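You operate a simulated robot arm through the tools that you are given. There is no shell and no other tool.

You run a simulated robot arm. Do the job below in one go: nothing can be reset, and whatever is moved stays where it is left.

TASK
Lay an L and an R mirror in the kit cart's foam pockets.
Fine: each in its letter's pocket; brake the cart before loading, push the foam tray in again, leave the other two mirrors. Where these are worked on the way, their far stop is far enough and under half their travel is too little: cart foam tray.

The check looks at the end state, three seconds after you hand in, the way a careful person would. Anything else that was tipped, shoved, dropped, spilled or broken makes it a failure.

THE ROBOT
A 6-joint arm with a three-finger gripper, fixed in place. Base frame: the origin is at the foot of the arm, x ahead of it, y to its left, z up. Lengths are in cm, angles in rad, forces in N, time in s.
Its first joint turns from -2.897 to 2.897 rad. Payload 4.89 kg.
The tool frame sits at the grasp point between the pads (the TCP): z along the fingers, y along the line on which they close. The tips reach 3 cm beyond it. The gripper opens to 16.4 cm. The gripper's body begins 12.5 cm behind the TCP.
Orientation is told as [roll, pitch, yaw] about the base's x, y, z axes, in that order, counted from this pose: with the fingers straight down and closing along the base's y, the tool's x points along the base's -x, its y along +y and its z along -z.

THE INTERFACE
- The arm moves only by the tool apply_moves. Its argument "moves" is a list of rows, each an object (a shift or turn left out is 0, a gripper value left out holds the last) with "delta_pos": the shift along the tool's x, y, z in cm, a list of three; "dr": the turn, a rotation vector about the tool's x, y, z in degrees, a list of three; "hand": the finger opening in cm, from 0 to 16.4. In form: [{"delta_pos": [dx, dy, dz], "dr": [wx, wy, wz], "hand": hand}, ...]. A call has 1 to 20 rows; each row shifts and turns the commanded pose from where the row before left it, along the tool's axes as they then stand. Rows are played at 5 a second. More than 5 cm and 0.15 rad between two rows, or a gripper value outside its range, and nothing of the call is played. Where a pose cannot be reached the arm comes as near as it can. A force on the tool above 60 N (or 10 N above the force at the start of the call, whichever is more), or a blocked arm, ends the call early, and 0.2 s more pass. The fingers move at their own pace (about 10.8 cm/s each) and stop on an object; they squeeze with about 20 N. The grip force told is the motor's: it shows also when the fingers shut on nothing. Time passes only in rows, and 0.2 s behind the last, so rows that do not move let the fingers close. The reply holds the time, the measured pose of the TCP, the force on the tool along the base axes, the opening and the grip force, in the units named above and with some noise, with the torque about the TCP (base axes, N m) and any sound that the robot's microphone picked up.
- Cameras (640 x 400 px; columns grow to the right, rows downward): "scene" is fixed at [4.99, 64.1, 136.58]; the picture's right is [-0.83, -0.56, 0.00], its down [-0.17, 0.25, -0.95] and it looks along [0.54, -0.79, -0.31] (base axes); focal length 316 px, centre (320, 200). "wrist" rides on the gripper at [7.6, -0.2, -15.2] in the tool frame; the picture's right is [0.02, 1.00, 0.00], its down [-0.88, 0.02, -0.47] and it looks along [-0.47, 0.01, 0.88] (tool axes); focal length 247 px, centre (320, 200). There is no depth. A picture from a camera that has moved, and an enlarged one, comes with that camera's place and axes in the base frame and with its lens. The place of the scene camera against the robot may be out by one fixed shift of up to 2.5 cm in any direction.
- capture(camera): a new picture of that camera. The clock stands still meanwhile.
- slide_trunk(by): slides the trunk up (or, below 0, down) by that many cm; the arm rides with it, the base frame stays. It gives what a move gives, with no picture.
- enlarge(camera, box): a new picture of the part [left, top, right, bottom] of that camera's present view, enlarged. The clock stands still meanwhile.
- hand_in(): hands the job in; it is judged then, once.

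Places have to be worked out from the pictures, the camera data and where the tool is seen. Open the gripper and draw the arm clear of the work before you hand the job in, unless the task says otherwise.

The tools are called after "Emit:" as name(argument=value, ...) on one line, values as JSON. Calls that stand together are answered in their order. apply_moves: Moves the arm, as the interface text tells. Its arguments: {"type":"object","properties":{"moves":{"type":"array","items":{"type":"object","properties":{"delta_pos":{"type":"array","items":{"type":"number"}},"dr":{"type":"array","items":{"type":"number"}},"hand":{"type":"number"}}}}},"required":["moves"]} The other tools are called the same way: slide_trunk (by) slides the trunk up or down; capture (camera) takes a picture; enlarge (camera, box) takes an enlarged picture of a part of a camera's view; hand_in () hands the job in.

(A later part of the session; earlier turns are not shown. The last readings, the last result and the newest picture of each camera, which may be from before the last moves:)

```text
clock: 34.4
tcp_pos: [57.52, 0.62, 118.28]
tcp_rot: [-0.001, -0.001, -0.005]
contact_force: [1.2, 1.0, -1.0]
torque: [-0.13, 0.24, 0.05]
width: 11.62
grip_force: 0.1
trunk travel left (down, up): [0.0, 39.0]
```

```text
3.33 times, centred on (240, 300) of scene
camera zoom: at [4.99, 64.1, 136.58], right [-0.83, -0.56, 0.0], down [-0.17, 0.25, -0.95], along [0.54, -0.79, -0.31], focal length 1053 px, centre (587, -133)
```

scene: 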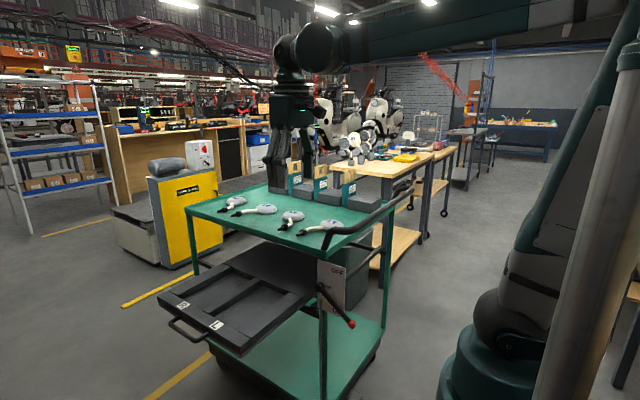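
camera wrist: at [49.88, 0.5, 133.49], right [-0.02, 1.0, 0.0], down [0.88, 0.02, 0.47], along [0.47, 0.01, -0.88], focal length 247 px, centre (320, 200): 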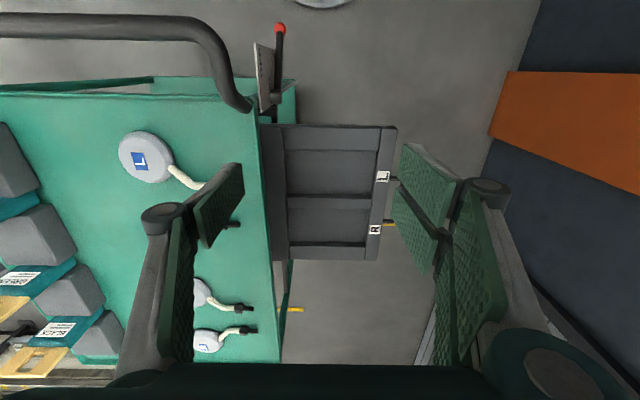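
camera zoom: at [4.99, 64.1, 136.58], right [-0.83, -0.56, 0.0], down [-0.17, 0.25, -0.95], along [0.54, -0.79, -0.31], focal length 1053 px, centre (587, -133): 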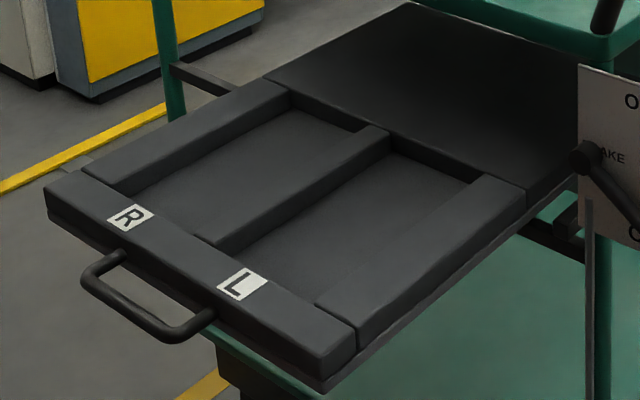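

The pockets are rectangular: L about x 68–82, R about x 85.5–99, both y -8.5…16. I move over the first L mirror for a close overhead look before planning the grasp.

Emit:
apply_moves(moves=[{"delta_pos": [0.19, -4, 1.25]}, {"delta_pos": [0.19, -4, 1.25]}, {"delta_pos": [0.19, -4, 1.25]}, {"delta_pos": [0.19, -4, 1.25]}, {"delta_pos": [0.19, -4, 1.25]}, {"delta_pos": [0.19, -4, 1.25]}, {"delta_pos": [0.19, -4, 1.25]}, {"delta_pos": [0.19, -4, 1.25], "hand": 14}])

Emit:
capture(camera="wrist")

Emit:
enlarge(camera="wrist", box=[220, 100, 460, 250])

```text
clock: 36.2
tcp_pos: [55.98, -31.53, 107.94]
tcp_rot: [-0.002, -0.001, -0.006]
contact_force: [0.0, 1.3, -0.1]
torque: [-0.26, -0.06, 0.01]
width: 14.0
grip_force: 0.1
trunk travel left (down, up): [0.0, 39.0]
```

```text
taken
camera wrist: at [48.32, -31.66, 123.2], right [-0.02, 1.0, 0.0], down [0.88, 0.02, 0.47], along [0.47, 0.01, -0.88], focal length 247 px, centre (320, 200)
```

wrist: 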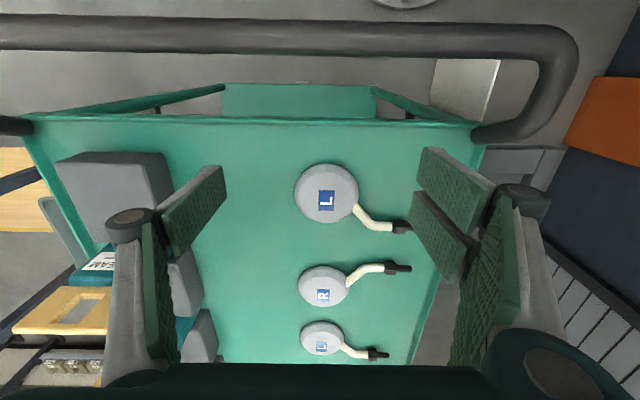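

```text
2.67 times, centred on (340, 175) of wrist
camera zoom: at [48.32, -31.66, 123.2], right [-0.02, 1.0, 0.0], down [0.88, 0.02, 0.47], along [0.47, 0.01, -0.88], focal length 659 px, centre (267, 267)
```

zoom: 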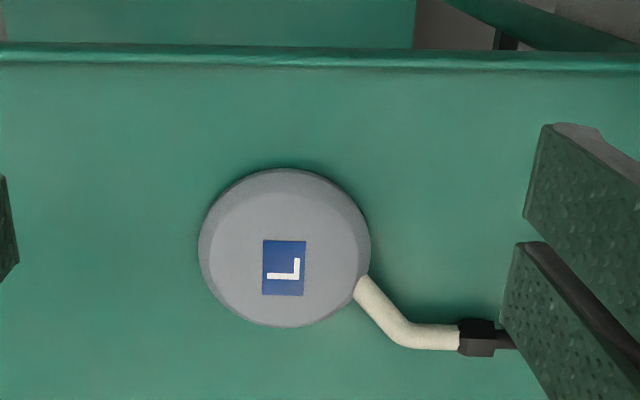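

The L mirror's head is nearly round: centre about (65.2, -30.3), diameter about 9.9. The stem leaves on its +x+y side. I move over its centre and yaw 25° so the fingers close clear of the stem.

Emit:
apply_moves(moves=[{"delta_pos": [-3.1, 0.4, 1.2]}, {"delta_pos": [-3.1, 0.4, 1.2]}, {"delta_pos": [-3.0, 0.4, 1.2]}, {"dr": [0, 0, -8.4]}, {"dr": [0, 0, -8.4]}, {"dr": [0, 0, -8.4]}, {"delta_pos": [0, 0, 3.6]}, {"delta_pos": [0, 0, 3.6]}])

Emit:
capture(camera="wrist")

Emit:
enlarge(camera="scene", box=[200, 110, 400, 260])

```text
clock: 38.0
tcp_pos: [65.39, -30.61, 97.37]
tcp_rot: [-0.002, -0.003, 0.435]
contact_force: [-0.7, 1.0, 0.7]
torque: [-0.12, -0.22, 0.03]
width: 14.01
grip_force: 0.1
trunk travel left (down, up): [0.0, 39.0]
```

```text
taken
camera wrist: at [58.43, -33.89, 112.6], right [-0.44, 0.9, 0.0], down [0.79, 0.39, 0.47], along [0.43, 0.21, -0.88], focal length 247 px, centre (320, 200)
```

wrist: 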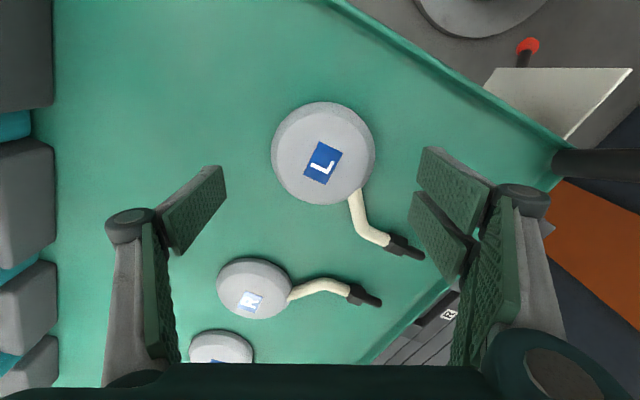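

```text
2.67 times, centred on (300, 185) of scene
camera zoom: at [4.99, 64.1, 136.58], right [-0.83, -0.56, 0.0], down [-0.17, 0.25, -0.95], along [0.54, -0.79, -0.31], focal length 842 px, centre (373, 240)
```

zoom: 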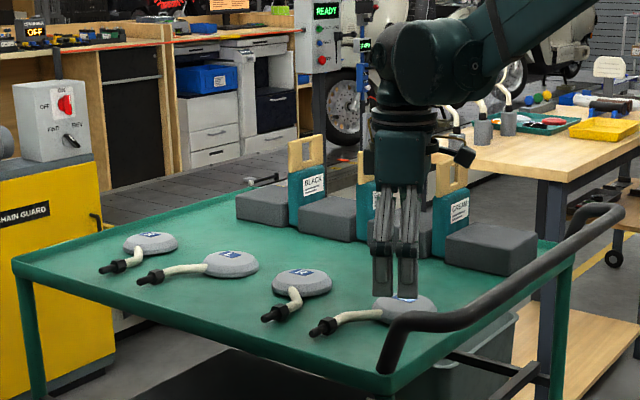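

The head sits centred between the fingers. I descend toward the table, then creep to find contact height.

Emit:
apply_moves(moves=[{"delta_pos": [0.3, 0.3, 2.5]}, {"delta_pos": [0, 0, 2.3]}])

Emit:
capture(camera="wrist")

Emit:
enlarge(camera="scene", box=[270, 180, 370, 250])

```text
clock: 38.6
tcp_pos: [65.09, -30.61, 92.56]
tcp_rot: [-0.004, 0.0, 0.434]
contact_force: [-1.0, 0.4, 0.3]
torque: [-0.04, -0.07, -0.01]
width: 13.99
grip_force: 0.1
trunk travel left (down, up): [0.0, 39.0]
```

```text
taken
camera wrist: at [58.18, -33.89, 107.76], right [-0.44, 0.9, 0.0], down [0.79, 0.39, 0.47], along [0.43, 0.21, -0.88], focal length 247 px, centre (320, 200)
```

wrist: 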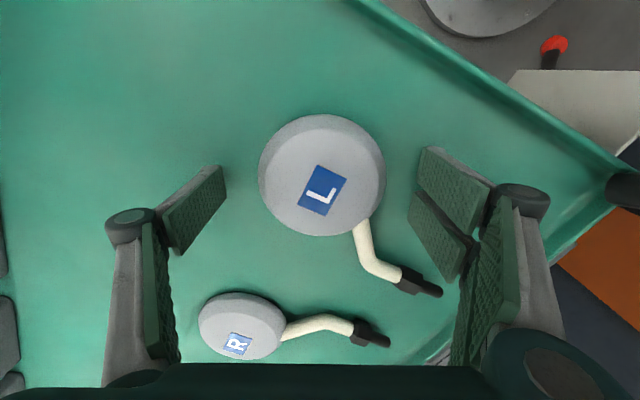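

```text
5.71 times, centred on (320, 215) of scene
camera zoom: at [4.99, 64.1, 136.58], right [-0.83, -0.56, 0.0], down [-0.17, 0.25, -0.95], along [0.54, -0.79, -0.31], focal length 1804 px, centre (320, 114)
```

zoom: 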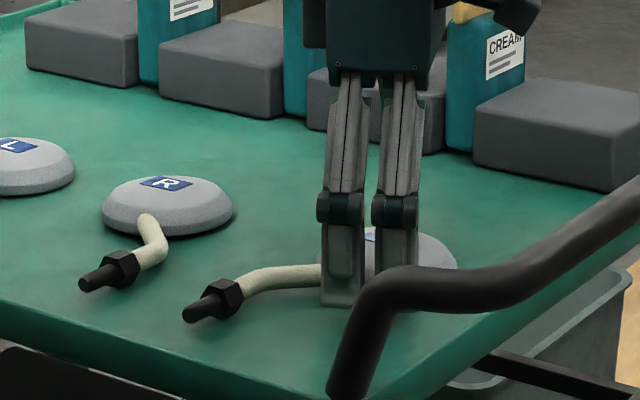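

Tips are close to the table top (z≈89.6). I creep down in small steps watching the force.

Emit:
apply_moves(moves=[{"delta_pos": [0, 0, 0.25]}, {"delta_pos": [0, 0, 0.25]}])

Emit:
apply_moves(moves=[{"delta_pos": [0, 0, 0.25]}])

```text
clock: 39.2
tcp_pos: [64.97, -30.5, 92.04]
tcp_rot: [-0.004, 0.0, 0.434]
contact_force: [-0.5, -0.7, 0.7]
torque: [0.0, 0.02, 0.02]
width: 14.0
grip_force: 0.0
trunk travel left (down, up): [0.0, 39.0]
```

```text
clock: 39.6
tcp_pos: [64.89, -30.49, 91.81]
tcp_rot: [-0.004, 0.001, 0.436]
contact_force: [0.8, -1.0, 0.4]
torque: [-0.04, -0.01, 0.0]
width: 13.99
grip_force: 0.0
trunk travel left (down, up): [0.0, 39.0]
```

Emit:
apply_moves(moves=[{"delta_pos": [0, 0, 0.25]}])

Emit:
enlarge(camera="scene", box=[290, 200, 350, 240])

```text
clock: 40.0
tcp_pos: [64.88, -30.34, 91.59]
tcp_rot: [-0.004, 0.003, 0.434]
contact_force: [0.3, -1.6, 5.1]
torque: [0.36, 0.18, 0.0]
width: 14.1
grip_force: 1.1
trunk travel left (down, up): [0.0, 39.0]
```

```text
10.00 times, centred on (320, 220) of scene
camera zoom: at [4.99, 64.1, 136.58], right [-0.83, -0.56, 0.0], down [-0.17, 0.25, -0.95], along [0.54, -0.79, -0.31], focal length 3158 px, centre (320, 0)
```

zoom: 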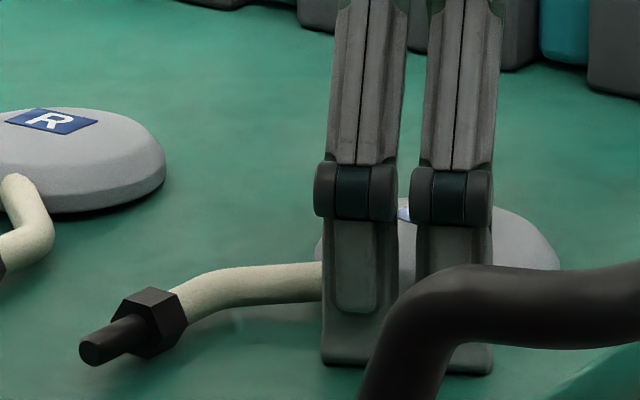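

The tips touch the table at TCP z≈91.6. I raise 0.3 cm and close on the head.

Emit:
apply_moves(moves=[{"delta_pos": [0, 0, -0.35]}, {"hand": 8}, {}, {}])

Emit:
capture(camera="wrist")

```text
clock: 40.7
tcp_pos: [64.73, -30.12, 92.68]
tcp_rot: [0.001, -0.002, 0.436]
contact_force: [-0.3, 4.6, 103.6]
torque: [0.62, 0.95, -0.28]
width: 9.29
grip_force: 45.5
trunk travel left (down, up): [0.0, 39.0]
stopped in row 3: the force on the tool passed its limit at 73 N (the readings are from after the stop); the commanded pose is now the measured one
```

```text
taken
camera wrist: at [57.88, -33.51, 107.86], right [-0.44, 0.9, 0.0], down [0.79, 0.39, 0.47], along [0.43, 0.21, -0.88], focal length 247 px, centre (320, 200)
```

wrist: 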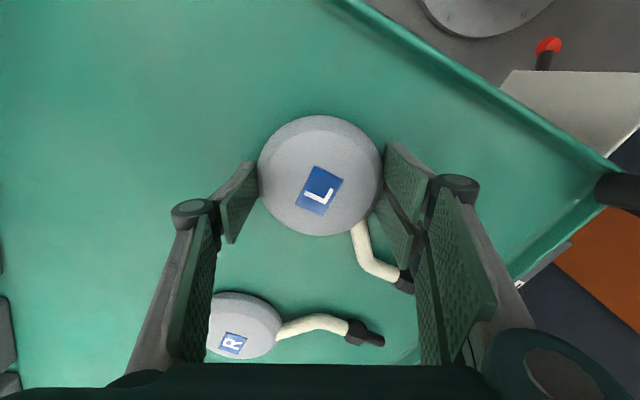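

Closing pushed the tips onto the table: they extend as they close. I raise slightly to relieve the force and check the grip.

Emit:
apply_moves(moves=[{"delta_pos": [0, 0, -0.3]}, {}])

Emit:
capture(camera="wrist")

Emit:
enlarge(camera="scene", box=[290, 200, 350, 240])

```text
clock: 41.3
tcp_pos: [64.81, -30.09, 92.42]
tcp_rot: [0.002, -0.001, 0.436]
contact_force: [3.9, 5.4, 67.3]
torque: [0.74, 0.56, 0.04]
width: 9.81
grip_force: 20.0
trunk travel left (down, up): [0.0, 39.0]
```

```text
taken
camera wrist: at [57.88, -33.52, 107.72], right [-0.44, 0.9, 0.0], down [0.79, 0.39, 0.47], along [0.43, 0.21, -0.88], focal length 247 px, centre (320, 200)
```

wrist: 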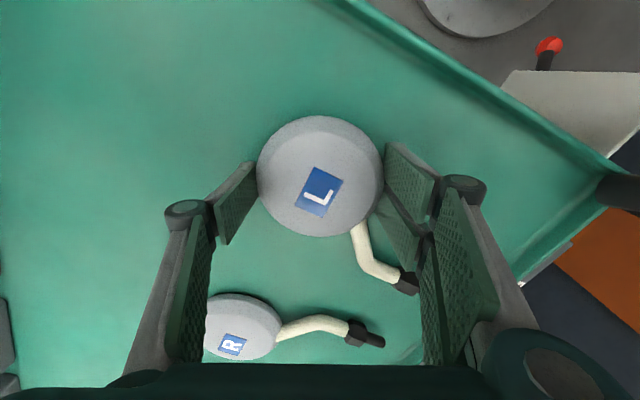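

```text
10.00 times, centred on (320, 220) of scene
camera zoom: at [4.99, 64.1, 136.58], right [-0.83, -0.56, 0.0], down [-0.17, 0.25, -0.95], along [0.54, -0.79, -0.31], focal length 3158 px, centre (320, 0)
```

zoom: 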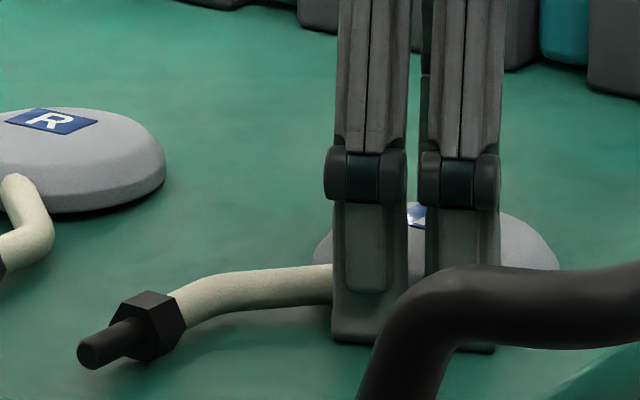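

The head is gripped at 9.8 cm and the tips still press the table. I lift in small steps.

Emit:
apply_moves(moves=[{"delta_pos": [0, 0, -0.5]}, {"delta_pos": [0, 0, -0.5]}, {}])

Emit:
enlarge(camera="scene", box=[290, 200, 350, 240])

```text
clock: 42.1
tcp_pos: [64.83, -30.28, 93.22]
tcp_rot: [0.0, 0.0, 0.435]
contact_force: [-0.8, -0.9, 1.9]
torque: [-0.18, 0.01, -0.06]
width: 8.91
grip_force: 20.1
trunk travel left (down, up): [0.0, 39.0]
```

```text
10.00 times, centred on (320, 220) of scene
camera zoom: at [4.99, 64.1, 136.58], right [-0.83, -0.56, 0.0], down [-0.17, 0.25, -0.95], along [0.54, -0.79, -0.31], focal length 3158 px, centre (320, 0)
```

zoom: 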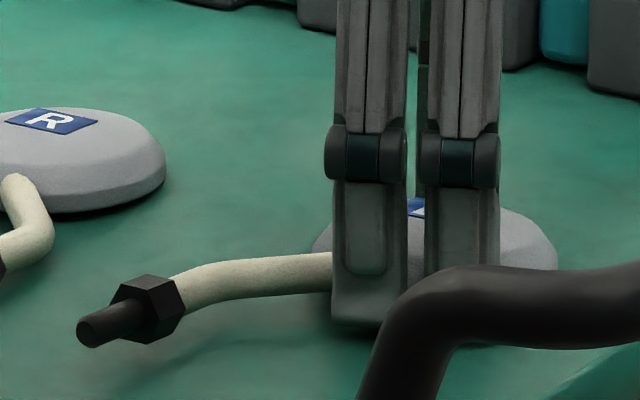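

Emit:
apply_moves(moves=[{"delta_pos": [0, 0, -0.5]}, {}])

Emit:
enlarge(camera="scene", box=[290, 200, 350, 240])

Emit:
capture(camera="wrist")

```text
clock: 42.7
tcp_pos: [64.83, -30.2, 93.76]
tcp_rot: [0.002, -0.001, 0.437]
contact_force: [0.3, -0.7, 1.4]
torque: [-0.01, -0.01, 0.02]
width: 8.18
grip_force: 0.2
trunk travel left (down, up): [0.0, 39.0]
```

```text
10.00 times, centred on (320, 220) of scene
camera zoom: at [4.99, 64.1, 136.58], right [-0.83, -0.56, 0.0], down [-0.17, 0.25, -0.95], along [0.54, -0.79, -0.31], focal length 3158 px, centre (320, 0)
```

zoom: 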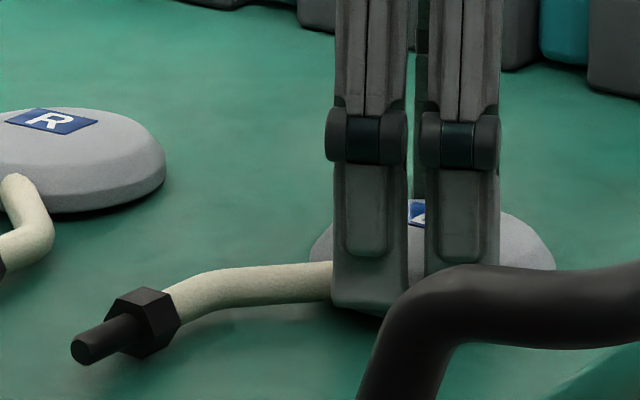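

```text
taken
camera wrist: at [58.06, -33.59, 109.07], right [-0.44, 0.9, 0.0], down [0.79, 0.39, 0.47], along [0.42, 0.21, -0.88], focal length 247 px, centre (320, 200)
```

wrist: 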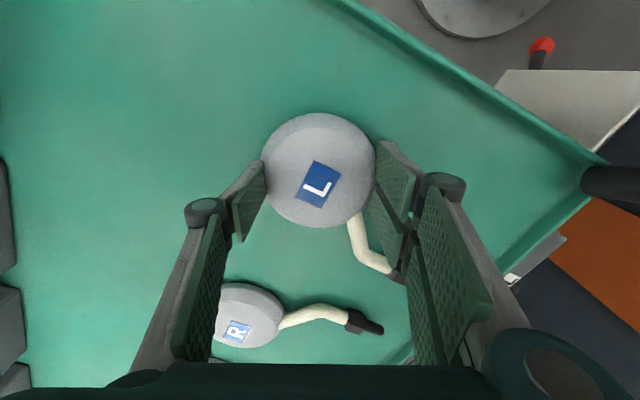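

The pads slid up the sloped side. The head is widest only about 0.8 cm above the table, so the tips must be nearly at table level. I reopen to 11 cm and find table contact at that width.

Emit:
apply_moves(moves=[{"delta_pos": [0, 0, -0.3], "hand": 11}, {}, {"delta_pos": [0, 0, 0.5]}, {"delta_pos": [0, 0, 0.4]}, {}])

Emit:
apply_moves(moves=[{"delta_pos": [0, 0, 0.2]}, {}])

Emit:
apply_moves(moves=[{"delta_pos": [0, 0, 0.2]}, {}])

```text
clock: 43.9
tcp_pos: [64.94, -30.18, 93.11]
tcp_rot: [0.002, 0.0, 0.436]
contact_force: [-0.2, -0.5, -0.7]
torque: [-0.03, -0.04, 0.0]
width: 10.99
grip_force: 0.1
trunk travel left (down, up): [0.0, 39.0]
```

```text
clock: 44.5
tcp_pos: [64.88, -30.15, 92.92]
tcp_rot: [0.003, 0.001, 0.436]
contact_force: [-1.1, 0.2, 0.0]
torque: [-0.02, -0.02, -0.01]
width: 11.01
grip_force: 0.1
trunk travel left (down, up): [0.0, 39.0]
```

```text
clock: 45.1
tcp_pos: [65.03, -30.14, 92.79]
tcp_rot: [0.002, -0.001, 0.435]
contact_force: [0.9, 0.2, 0.5]
torque: [-0.04, 0.03, -0.02]
width: 11.0
grip_force: 0.1
trunk travel left (down, up): [0.0, 39.0]
```

Emit:
apply_moves(moves=[{"delta_pos": [0, 0, 0.2]}, {}])

Emit:
apply_moves(moves=[{"delta_pos": [0, 0, 0.2]}, {}])

Emit:
apply_moves(moves=[{"delta_pos": [0, 0, 0.15]}, {}])

```text
clock: 45.7
tcp_pos: [65.01, -30.13, 92.68]
tcp_rot: [0.002, -0.002, 0.436]
contact_force: [-0.4, 0.5, 0.8]
torque: [0.0, 0.01, 0.03]
width: 11.0
grip_force: 0.1
trunk travel left (down, up): [0.0, 39.0]
```

```text
clock: 46.3
tcp_pos: [64.98, -30.22, 92.45]
tcp_rot: [0.001, 0.001, 0.437]
contact_force: [-0.1, -0.6, 0.0]
torque: [0.01, 0.0, 0.0]
width: 11.0
grip_force: 0.1
trunk travel left (down, up): [0.0, 39.0]
```

```text
clock: 46.9
tcp_pos: [64.91, -30.18, 92.35]
tcp_rot: [0.001, 0.0, 0.436]
contact_force: [0.3, -3.0, 11.7]
torque: [-0.06, -0.01, 0.17]
width: 11.16
grip_force: 1.4
trunk travel left (down, up): [0.0, 39.0]
```

Table contact at width 11 is TCP z 92.35, so at 9.8 the tips would touch at about 92.65. I raise 0.4 cm and close.

Emit:
apply_moves(moves=[{"delta_pos": [0, 0, -0.4]}, {"hand": 9.2}, {}, {}])

Emit:
enlarge(camera="scene", box=[290, 200, 350, 240])

```text
clock: 47.9
tcp_pos: [64.94, -30.22, 92.67]
tcp_rot: [0.003, 0.0, 0.435]
contact_force: [-0.5, 0.4, 0.7]
torque: [-0.01, 0.02, 0.02]
width: 9.31
grip_force: 0.8
trunk travel left (down, up): [0.0, 39.0]
```

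```text
10.00 times, centred on (320, 220) of scene
camera zoom: at [4.99, 64.1, 136.58], right [-0.83, -0.56, 0.0], down [-0.17, 0.25, -0.95], along [0.54, -0.79, -0.31], focal length 3158 px, centre (320, 0)
```

zoom: 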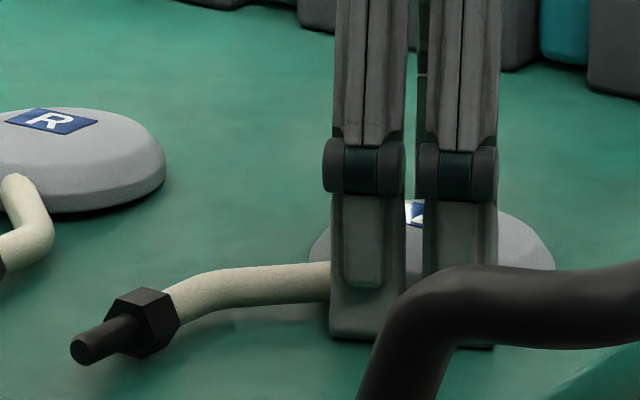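

Contact begins at width 9.3. I command a tighter grip.

Emit:
apply_moves(moves=[{"hand": 8.5}, {}, {}])

```text
clock: 48.7
tcp_pos: [65.02, -30.17, 92.65]
tcp_rot: [0.001, 0.0, 0.437]
contact_force: [0.7, 1.0, 5.5]
torque: [-0.22, 0.02, -0.01]
width: 9.22
grip_force: 20.1
trunk travel left (down, up): [0.0, 39.0]
```

Firm grip at 9.2 cm with 20 N. I lift gently and watch the width.

Emit:
apply_moves(moves=[{"delta_pos": [0, 0, -0.3]}, {"delta_pos": [0, 0, -0.3]}, {}])

Emit:
enlarge(camera="scene", box=[290, 200, 350, 240])

```text
clock: 49.5
tcp_pos: [64.88, -30.33, 93.32]
tcp_rot: [0.001, 0.0, 0.437]
contact_force: [0.0, 1.7, 1.0]
torque: [-0.15, -0.05, 0.03]
width: 8.85
grip_force: 19.7
trunk travel left (down, up): [0.0, 39.0]
```

```text
10.00 times, centred on (320, 220) of scene
camera zoom: at [4.99, 64.1, 136.58], right [-0.83, -0.56, 0.0], down [-0.17, 0.25, -0.95], along [0.54, -0.79, -0.31], focal length 3158 px, centre (320, 0)
```

zoom: 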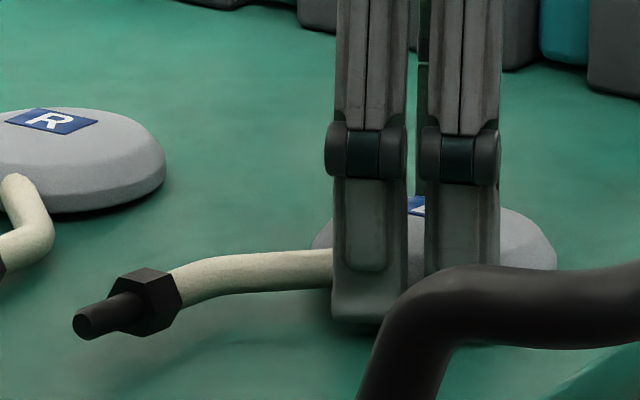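

The grip is slipping up again while the bolt end rises. I look closely at how the pads meet the head.

Emit:
enlarge(camera="wrist", box=[200, 90, 440, 260])

Emit:
enlarge(camera="scene", box=[268, 205, 312, 233])

```text
2.35 times, centred on (320, 175) of wrist
camera zoom: at [58.08, -33.69, 108.53], right [-0.44, 0.9, 0.0], down [0.79, 0.39, 0.47], along [0.42, 0.21, -0.88], focal length 581 px, centre (320, 259)
```

zoom: 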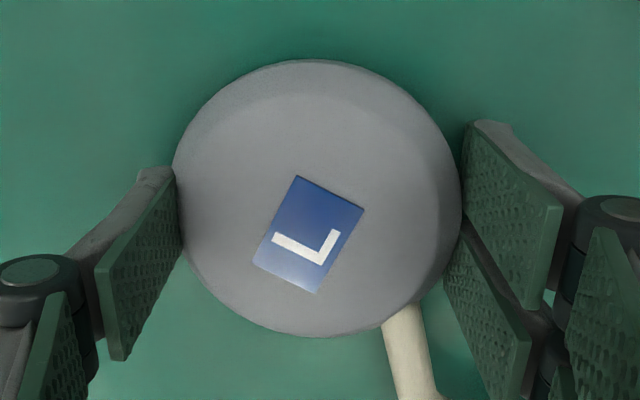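

```text
14.29 times, centred on (290, 219) of scene
camera zoom: at [4.99, 64.1, 136.58], right [-0.83, -0.56, 0.0], down [-0.17, 0.25, -0.95], along [0.54, -0.79, -0.31], focal length 4511 px, centre (749, -71)
```

zoom: 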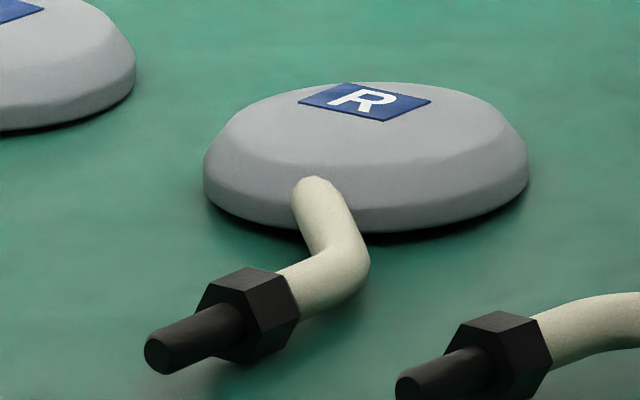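

The stem side lifts while the far side slips, so the pads need to sit lower on the short side wall. I set it back down, open to 9.8 cm (just clear of the 9.3 cm head), and find table contact at that width.

Emit:
apply_moves(moves=[{"delta_pos": [0, 0, 0.3]}, {"delta_pos": [0, 0, 0.3]}, {"hand": 9.9}, {}, {}])

Emit:
apply_moves(moves=[{"delta_pos": [0, 0, 0.1]}, {}])

Emit:
enlarge(camera="wrist", box=[200, 90, 440, 260])

```text
clock: 50.7
tcp_pos: [64.78, -30.23, 92.65]
tcp_rot: [0.0, 0.001, 0.437]
contact_force: [-0.6, 0.4, -0.3]
torque: [-0.02, -0.04, 0.02]
width: 9.92
grip_force: 0.0
trunk travel left (down, up): [0.0, 39.0]
```

```text
clock: 51.3
tcp_pos: [64.9, -30.25, 92.54]
tcp_rot: [0.0, 0.0, 0.436]
contact_force: [-0.3, 0.4, -1.0]
torque: [-0.01, -0.02, 0.03]
width: 9.89
grip_force: 0.1
trunk travel left (down, up): [0.0, 39.0]
```

```text
2.35 times, centred on (320, 175) of wrist
camera zoom: at [58.01, -33.71, 107.83], right [-0.44, 0.9, 0.0], down [0.79, 0.39, 0.47], along [0.42, 0.21, -0.88], focal length 581 px, centre (320, 259)
```

zoom: 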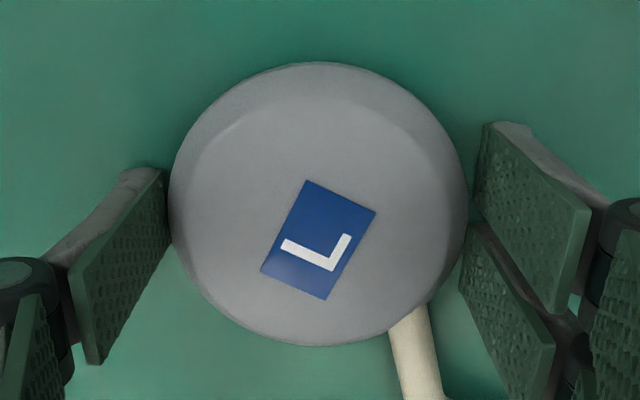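

Emit:
apply_moves(moves=[{"delta_pos": [-0.5, 0, 0.1]}, {}])

Emit:
apply_moves(moves=[{"delta_pos": [0, 0, 0.1]}, {}])

Emit:
apply_moves(moves=[{"delta_pos": [0, 0, 0.1]}, {}])

```text
clock: 51.9
tcp_pos: [65.22, -29.88, 92.46]
tcp_rot: [0.003, 0.0, 0.436]
contact_force: [-4.1, -2.1, 6.9]
torque: [-0.33, -0.01, -0.19]
width: 10.01
grip_force: 0.7
trunk travel left (down, up): [0.0, 39.0]
```

```text
clock: 52.5
tcp_pos: [65.33, -30.08, 92.55]
tcp_rot: [0.0, 0.0, 0.436]
contact_force: [3.7, -3.0, 34.1]
torque: [-0.46, -0.15, 0.06]
width: 10.1
grip_force: 11.2
trunk travel left (down, up): [0.0, 39.0]
```

```text
clock: 53.1
tcp_pos: [65.28, -30.06, 92.25]
tcp_rot: [0.001, -0.001, 0.436]
contact_force: [-6.8, -8.0, 42.5]
torque: [-0.51, 0.03, 0.21]
width: 10.51
grip_force: 15.4
trunk travel left (down, up): [0.0, 39.0]
```

The head's wall is conical (widest at the bottom), so side gripping slips. I'll grip the round stem right next to the head instead. I rise, yaw on to ~41° (across the stem), and look.

Emit:
apply_moves(moves=[{"delta_pos": [0, 0, -0.5], "hand": 11}, {"delta_pos": [0, 0, -2]}, {"delta_pos": [0, 0, -4]}, {"delta_pos": [0, 0, -4]}, {"dr": [0, 0, -8]}, {"dr": [0, 0, -8]}])

Emit:
capture(camera="wrist")

Emit:
enlarge(camera="wrist", box=[240, 90, 440, 230])

Emit:
enlarge(camera="scene", box=[290, 205, 350, 245])

```text
clock: 54.5
tcp_pos: [65.39, -29.98, 102.85]
tcp_rot: [0.002, 0.0, 0.717]
contact_force: [0.6, -0.1, 0.2]
torque: [0.0, -0.02, 0.0]
width: 11.01
grip_force: 0.1
trunk travel left (down, up): [0.0, 39.0]
```

```text
taken
camera wrist: at [59.75, -35.17, 118.05], right [-0.67, 0.74, 0.0], down [0.65, 0.59, 0.47], along [0.35, 0.32, -0.88], focal length 247 px, centre (320, 200)
```

wrist: 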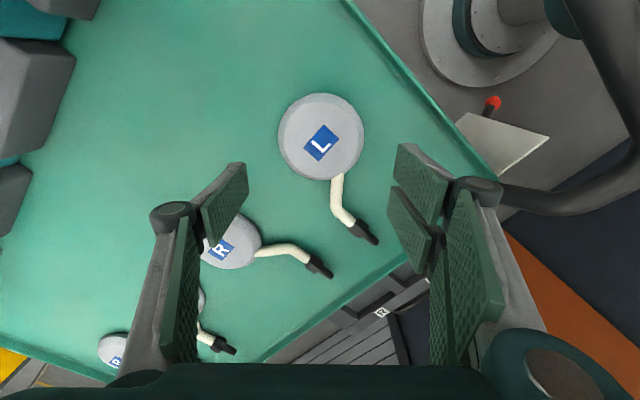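

```text
2.86 times, centred on (340, 160) of wrist
camera zoom: at [59.75, -35.17, 118.05], right [-0.67, 0.74, 0.0], down [0.65, 0.59, 0.47], along [0.35, 0.32, -0.88], focal length 706 px, centre (263, 314)
```

zoom: 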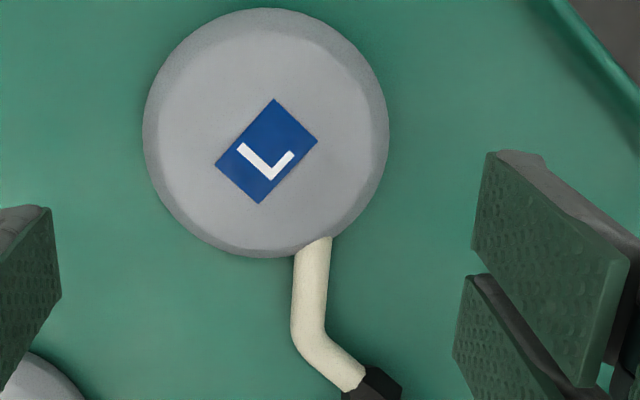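

```text
10.00 times, centred on (320, 225) of scene
camera zoom: at [4.99, 64.1, 136.58], right [-0.83, -0.56, 0.0], down [-0.17, 0.25, -0.95], along [0.54, -0.79, -0.31], focal length 3158 px, centre (320, -50)
```

zoom: 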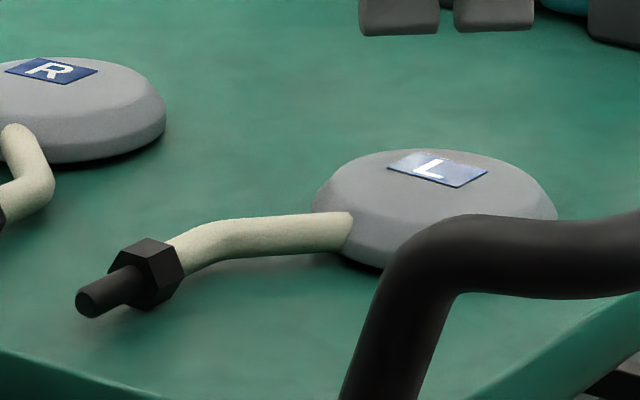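

The stem's straight part near the head runs along the tool's x axis in this view, with its centre at about (68.2, -24.5, 90). I move over it with a 3 cm opening and check alignment.

Emit:
apply_moves(moves=[{"delta_pos": [-2.9, 1.14, 1], "hand": 3}, {"delta_pos": [-2.82, 1.14, 1]}, {"delta_pos": [0, 0, 2.4]}, {"delta_pos": [0, 0, 2.4]}, {}])

Emit:
capture(camera="wrist")

Emit:
enlarge(camera="wrist", box=[220, 50, 420, 220])

Emit:
enlarge(camera="scene", box=[280, 190, 355, 240])

```text
clock: 55.7
tcp_pos: [68.03, -24.45, 96.05]
tcp_rot: [0.001, 0.002, 0.716]
contact_force: [0.3, 0.2, 0.0]
torque: [0.02, -0.07, -0.02]
width: 3.01
grip_force: 0.1
trunk travel left (down, up): [0.0, 39.0]
```

```text
taken
camera wrist: at [62.38, -29.62, 111.33], right [-0.67, 0.74, 0.0], down [0.65, 0.59, 0.47], along [0.35, 0.32, -0.88], focal length 247 px, centre (320, 200)
```

wrist: 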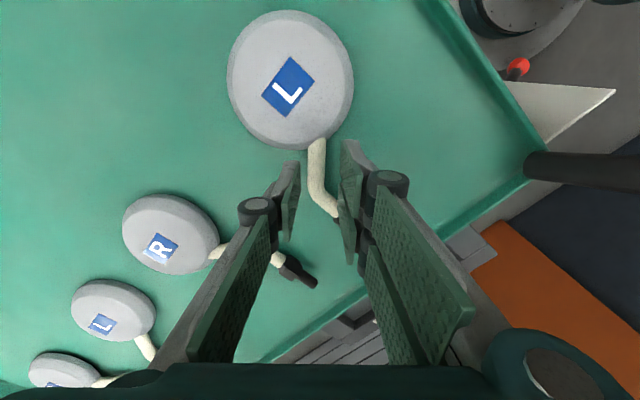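

```text
2.35 times, centred on (320, 135) of wrist
camera zoom: at [62.38, -29.62, 111.33], right [-0.67, 0.74, 0.0], down [0.65, 0.59, 0.47], along [0.35, 0.32, -0.88], focal length 581 px, centre (320, 353)
```

zoom: 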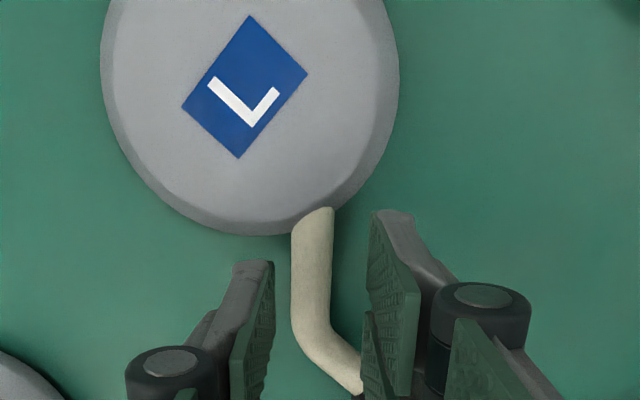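

```text
8.00 times, centred on (318, 215) of scene
camera zoom: at [4.99, 64.1, 136.58], right [-0.83, -0.56, 0.0], down [-0.17, 0.25, -0.95], along [0.54, -0.79, -0.31], focal length 2526 px, centre (340, 80)
```

zoom: 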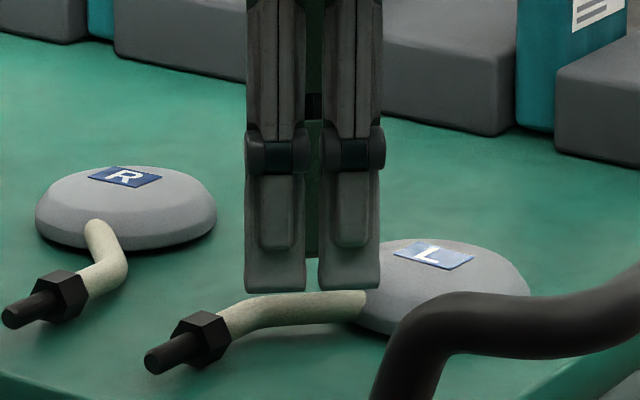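

The pictures show the +y side of the gripper has two prongs and the other side one finger. A better grip is the stem's bend: the single finger at the outside of the bend, the twin prongs on the two arms inside it. I yaw on to ~66°, centre over the bend, and look.

Emit:
apply_moves(moves=[{"delta_pos": [-1.94, 0.1, -2], "hand": 5}, {"dr": [0, 0, -8.3]}, {"dr": [0, 0, -8.3]}, {"dr": [0, 0, -8.3]}, {}])

Emit:
capture(camera="wrist")

Emit:
enlarge(camera="wrist", box=[220, 60, 420, 230])

Emit:
enlarge(camera="scene", box=[280, 180, 355, 240])

```text
clock: 56.9
tcp_pos: [69.45, -23.11, 98.14]
tcp_rot: [0.003, -0.001, 1.152]
contact_force: [-0.2, 0.1, 1.4]
torque: [0.01, -0.02, -0.04]
width: 5.01
grip_force: 0.0
trunk travel left (down, up): [0.0, 39.0]
```

```text
taken
camera wrist: at [66.55, -30.3, 113.3], right [-0.92, 0.39, 0.0], down [0.34, 0.81, 0.47], along [0.18, 0.44, -0.88], focal length 247 px, centre (320, 200)
```

wrist: 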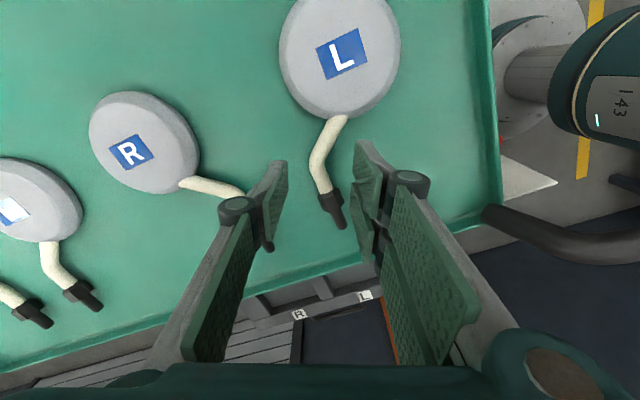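

```text
2.35 times, centred on (320, 145) of wrist
camera zoom: at [66.55, -30.3, 113.3], right [-0.92, 0.39, 0.0], down [0.34, 0.81, 0.47], along [0.18, 0.44, -0.88], focal length 581 px, centre (320, 329)
```

zoom: 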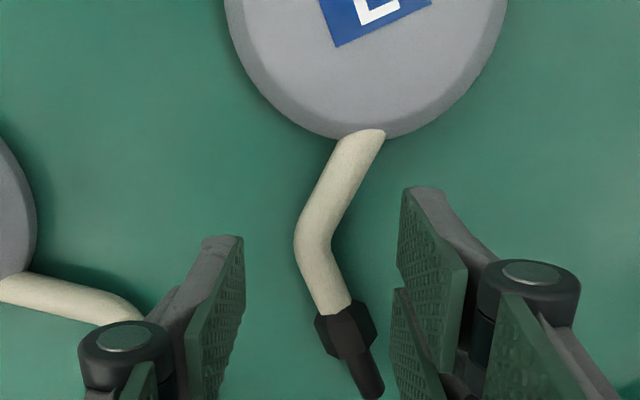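

```text
6.67 times, centred on (318, 210) of scene
camera zoom: at [4.99, 64.1, 136.58], right [-0.83, -0.56, 0.0], down [-0.17, 0.25, -0.95], along [0.54, -0.79, -0.31], focal length 2105 px, centre (337, 133)
```

zoom: 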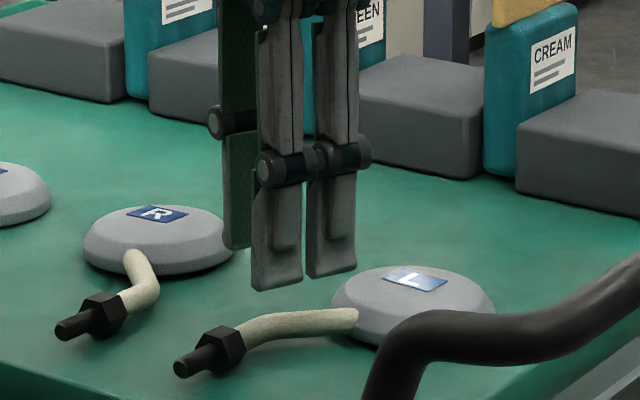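

The geometry matches: bend apex just left of centre, arms running toward the twin prongs, nut just beyond the lower prong. I trim yaw by 3° and descend.

Emit:
apply_moves(moves=[{"dr": [0, 0, 3], "hand": 4.8}, {"delta_pos": [0, 0, 2.8]}, {"delta_pos": [0, 0, 1.6]}, {"delta_pos": [0, 0, 1.0]}, {}])

Emit:
enlarge(camera="wrist", box=[220, 60, 420, 230])

Emit:
enlarge(camera="scene", box=[280, 190, 355, 240])

```text
clock: 58.1
tcp_pos: [69.44, -23.05, 92.91]
tcp_rot: [-0.002, -0.002, 1.1]
contact_force: [-6.0, 3.8, 46.0]
torque: [-0.06, 0.59, -0.33]
width: 3.04
grip_force: 42.3
trunk travel left (down, up): [0.0, 39.0]
stopped in row 5: the force on the tool passed its limit at 70 N (the readings are from after the stop); the commanded pose is now the measured one
```

```text
2.35 times, centred on (320, 145) of wrist
camera zoom: at [66.14, -29.94, 108.18], right [-0.9, 0.44, 0.0], down [0.38, 0.79, 0.47], along [0.21, 0.43, -0.88], focal length 581 px, centre (320, 329)
```

zoom: 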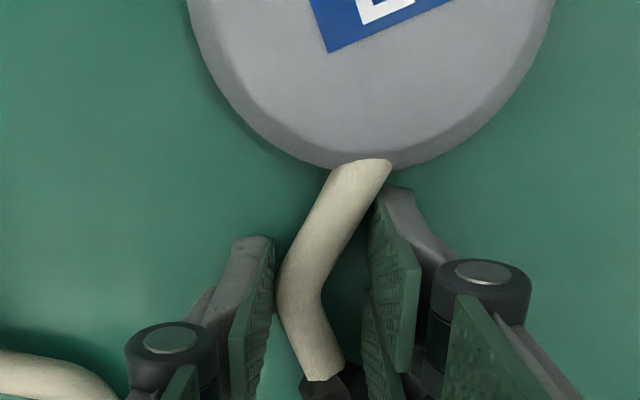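

```text
8.00 times, centred on (318, 215) of scene
camera zoom: at [4.99, 64.1, 136.58], right [-0.83, -0.56, 0.0], down [-0.17, 0.25, -0.95], along [0.54, -0.79, -0.31], focal length 2526 px, centre (340, 80)
```

zoom: 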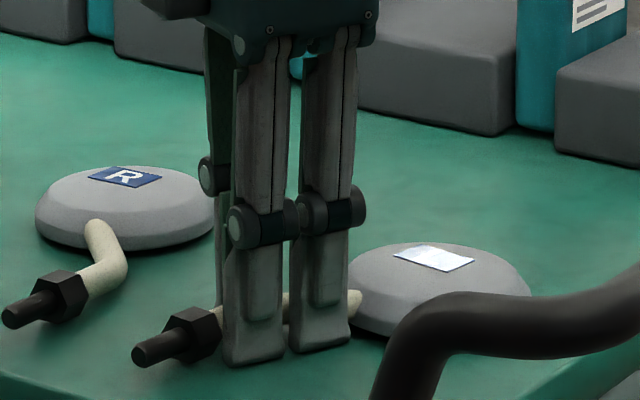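

The tips met the table sooner than expected at this width. I raise in small steps to relieve the force.

Emit:
apply_moves(moves=[{"delta_pos": [0, 0, -0.3]}, {}])

Emit:
apply_moves(moves=[{"delta_pos": [0, 0, -0.2]}, {}])

Emit:
enlarge(camera="wrist", box=[220, 60, 420, 230])

```text
clock: 58.7
tcp_pos: [69.6, -23.14, 92.88]
tcp_rot: [0.001, -0.002, 1.095]
contact_force: [-0.3, -1.7, 7.7]
torque: [-0.04, 0.02, 0.04]
width: 4.78
grip_force: 0.0
trunk travel left (down, up): [0.0, 39.0]
```

```text
clock: 59.3
tcp_pos: [69.57, -23.11, 93.24]
tcp_rot: [0.0, -0.001, 1.099]
contact_force: [-0.4, 0.2, -0.4]
torque: [0.0, 0.03, 0.0]
width: 4.81
grip_force: 0.0
trunk travel left (down, up): [0.0, 39.0]
```

```text
2.35 times, centred on (320, 145) of wrist
camera zoom: at [66.35, -29.98, 108.4], right [-0.9, 0.44, 0.0], down [0.38, 0.79, 0.47], along [0.21, 0.43, -0.88], focal length 581 px, centre (320, 329)
```

zoom: 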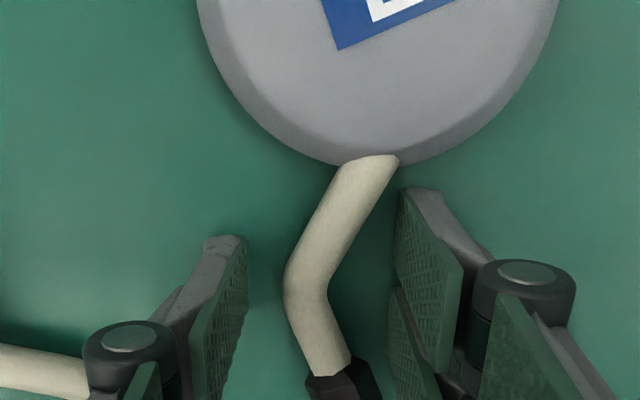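

Table contact at this width is TCP z≈92.9. I centre slightly, set the tips about 0.2 cm above the table, and close on the stem.

Emit:
apply_moves(moves=[{"delta_pos": [0, 0.25, 0.1]}, {"hand": 2.0}, {}, {}])

Emit:
enlarge(camera="wrist", box=[220, 60, 420, 230])

Emit:
enlarge(camera="scene", box=[280, 190, 355, 240])

```text
clock: 60.3
tcp_pos: [69.48, -23.02, 93.1]
tcp_rot: [0.0, -0.001, 1.098]
contact_force: [-0.7, -0.3, 0.1]
torque: [0.07, -0.03, 0.01]
width: 3.04
grip_force: 20.2
trunk travel left (down, up): [0.0, 39.0]
```

```text
2.35 times, centred on (320, 145) of wrist
camera zoom: at [66.09, -29.92, 108.34], right [-0.9, 0.44, 0.0], down [0.38, 0.79, 0.47], along [0.21, 0.43, -0.88], focal length 581 px, centre (320, 329)
```

zoom: 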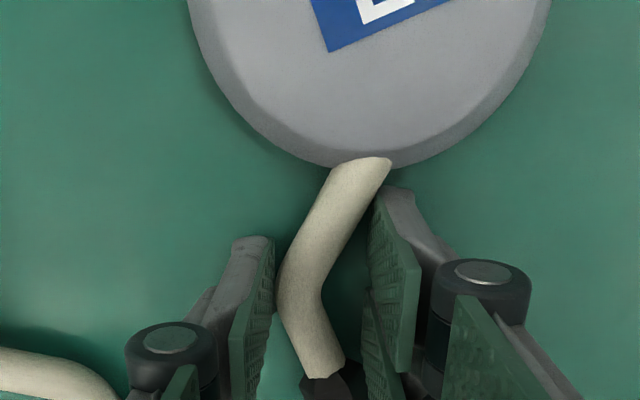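

```text
8.00 times, centred on (318, 215) of scene
camera zoom: at [4.99, 64.1, 136.58], right [-0.83, -0.56, 0.0], down [-0.17, 0.25, -0.95], along [0.54, -0.79, -0.31], focal length 2526 px, centre (340, 80)
```

zoom: 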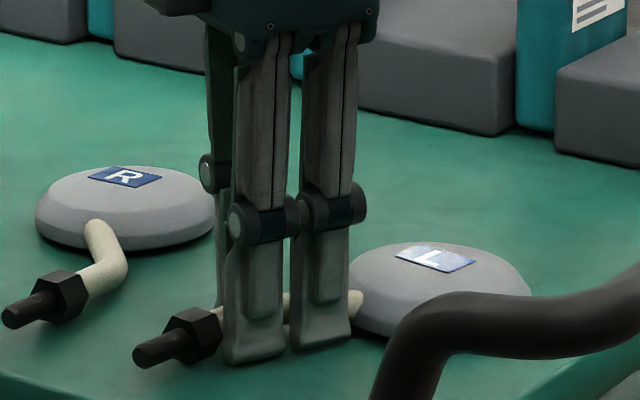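

The stem is gripped at 3.0 cm with 20 N. I lift carefully.

Emit:
apply_moves(moves=[{"delta_pos": [0, 0, -0.5]}, {"delta_pos": [0, 0, -0.8]}, {"delta_pos": [0, 0, -0.8]}, {}])

Emit:
enlarge(camera="wrist", box=[220, 60, 420, 230])

Emit:
enlarge(camera="scene", box=[280, 190, 355, 240])

```text
clock: 61.3
tcp_pos: [69.34, -23.2, 95.27]
tcp_rot: [0.0, -0.003, 1.099]
contact_force: [-0.6, -0.3, -1.5]
torque: [0.07, -0.04, -0.03]
width: 3.04
grip_force: 19.8
trunk travel left (down, up): [0.0, 39.0]
```

```text
2.35 times, centred on (320, 145) of wrist
camera zoom: at [66.03, -30.04, 110.44], right [-0.9, 0.44, 0.0], down [0.38, 0.79, 0.47], along [0.21, 0.43, -0.88], focal length 581 px, centre (320, 329)
```

zoom: 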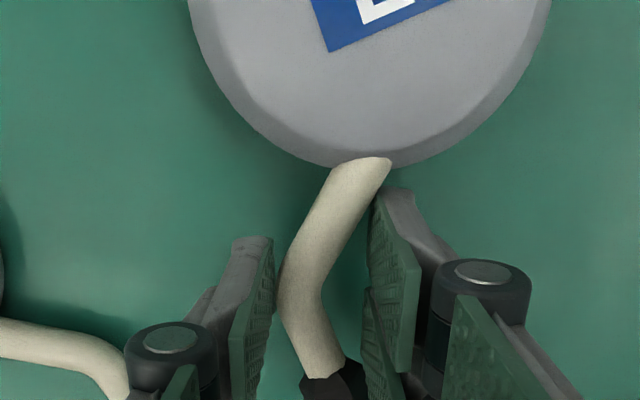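

```text
8.00 times, centred on (318, 215) of scene
camera zoom: at [4.99, 64.1, 136.58], right [-0.83, -0.56, 0.0], down [-0.17, 0.25, -0.95], along [0.54, -0.79, -0.31], focal length 2526 px, centre (340, 80)
```

zoom: 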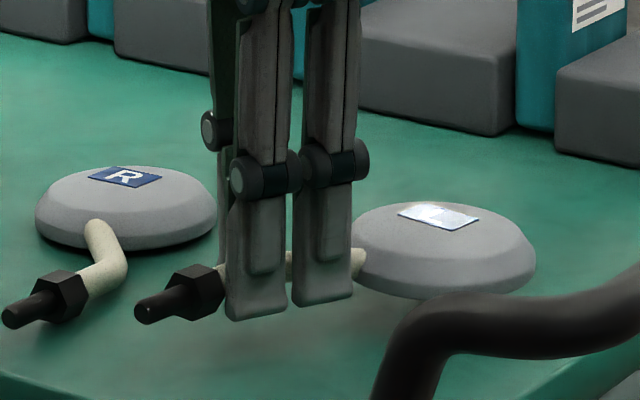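

The mirror came up level and rigid. I lift higher, turn it 20° so its long axis lies along the pocket, and carry it over the L pocket.

Emit:
apply_moves(moves=[{"delta_pos": [0, 0, -2.5]}, {"delta_pos": [0, 0, -2.5]}, {"dr": [0, 0, -5]}, {"dr": [0, 0, -5]}, {"dr": [0, 0, -5]}, {"dr": [0, 0, -5]}, {}])

Emit:
apply_moves(moves=[{"delta_pos": [-2.81, -0.34, 0]}, {"delta_pos": [-2.81, -0.34, 0]}, {"delta_pos": [-2.81, -0.34, 0]}, {"delta_pos": [-2.81, -0.34, 0]}, {"delta_pos": [-2.81, -0.34, 0]}, {"delta_pos": [-2.81, -0.34, 0]}, {"delta_pos": [-2.81, -0.34, 0]}, {"delta_pos": [-2.81, -0.34, 0]}, {"delta_pos": [-2.81, -0.34, 0]}, {"delta_pos": [-2.81, -0.34, 0]}, {"delta_pos": [-2.81, -0.34, 0]}, {}])

Emit:
capture(camera="wrist")

Emit:
capture(camera="scene")

```text
clock: 62.9
tcp_pos: [69.35, -23.08, 100.12]
tcp_rot: [0.0, -0.002, 1.447]
contact_force: [-0.5, 0.1, -1.9]
torque: [0.08, 0.01, -0.01]
width: 3.01
grip_force: 20.7
trunk travel left (down, up): [0.0, 39.0]
```

```text
clock: 65.5
tcp_pos: [76.99, 7.19, 100.37]
tcp_rot: [-0.001, -0.002, 1.446]
contact_force: [0.5, -0.1, -1.9]
torque: [0.16, -0.05, -0.02]
width: 3.03
grip_force: 19.5
trunk travel left (down, up): [0.0, 39.0]
```

```text
taken
camera wrist: at [76.16, -0.45, 115.65], right [-0.99, 0.1, 0.0], down [0.09, 0.88, 0.47], along [0.05, 0.47, -0.88], focal length 247 px, centre (320, 200)
```

wrist: 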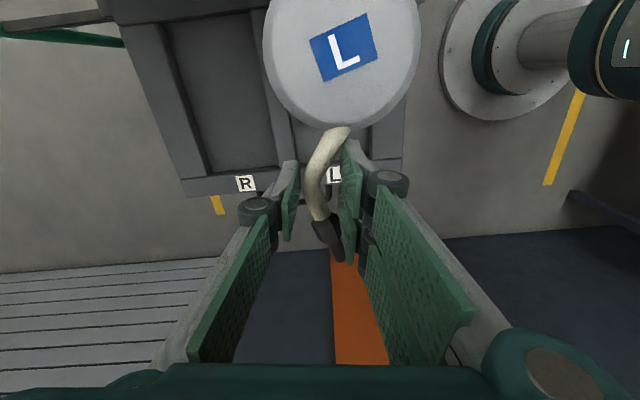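

```text
taken
```

scene: 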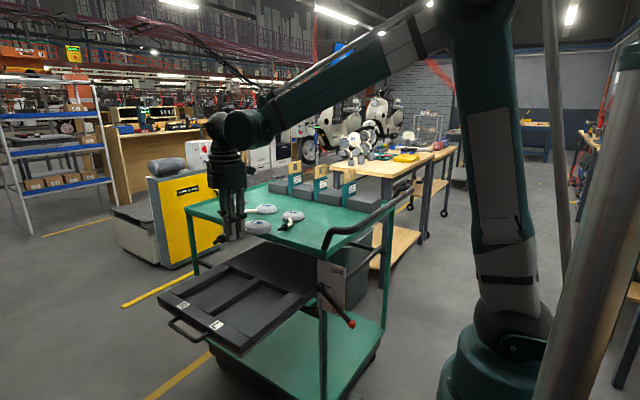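

The mirror hangs over the L pocket as planned. I lower to about 8 cm above and check.

Emit:
apply_moves(moves=[{"delta_pos": [0, 0, 3]}, {"delta_pos": [0, 0, 3]}, {"delta_pos": [0, 0, 3]}, {"delta_pos": [0, 0, 3]}, {"delta_pos": [0, 0, 3]}, {"delta_pos": [0, 0, 3]}, {"delta_pos": [0, 0, 2]}, {}])

Emit:
capture(camera="wrist")

Emit:
enlarge(camera="scene", box=[150, 190, 350, 350])

```text
clock: 67.3
tcp_pos: [76.92, 7.39, 80.2]
tcp_rot: [0.001, -0.001, 1.446]
contact_force: [-0.5, 1.0, -1.4]
torque: [0.12, -0.08, -0.01]
width: 3.01
grip_force: 20.3
trunk travel left (down, up): [0.0, 39.0]
```

```text
taken
camera wrist: at [76.17, -0.27, 95.43], right [-0.99, 0.1, 0.0], down [0.09, 0.88, 0.47], along [0.05, 0.47, -0.88], focal length 247 px, centre (320, 200)
```

wrist: 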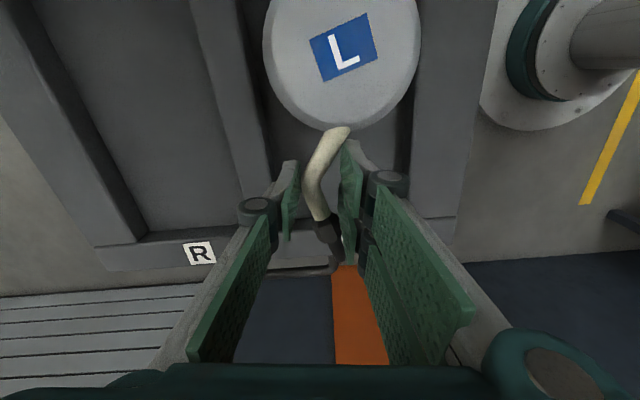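

```text
2.50 times, centred on (250, 270) of scene
camera zoom: at [4.99, 64.1, 136.58], right [-0.83, -0.56, 0.0], down [-0.17, 0.25, -0.95], along [0.54, -0.79, -0.31], focal length 790 px, centre (495, 25)
```

zoom: 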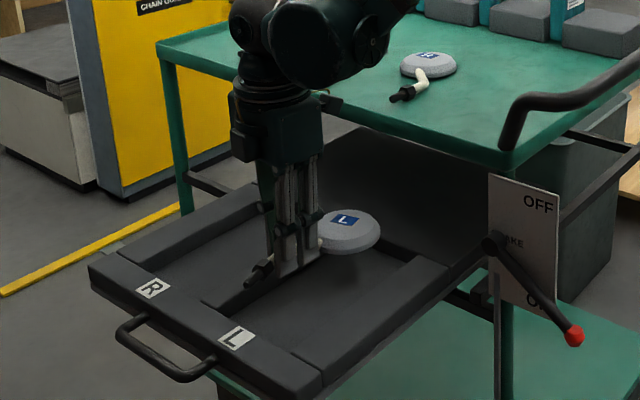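

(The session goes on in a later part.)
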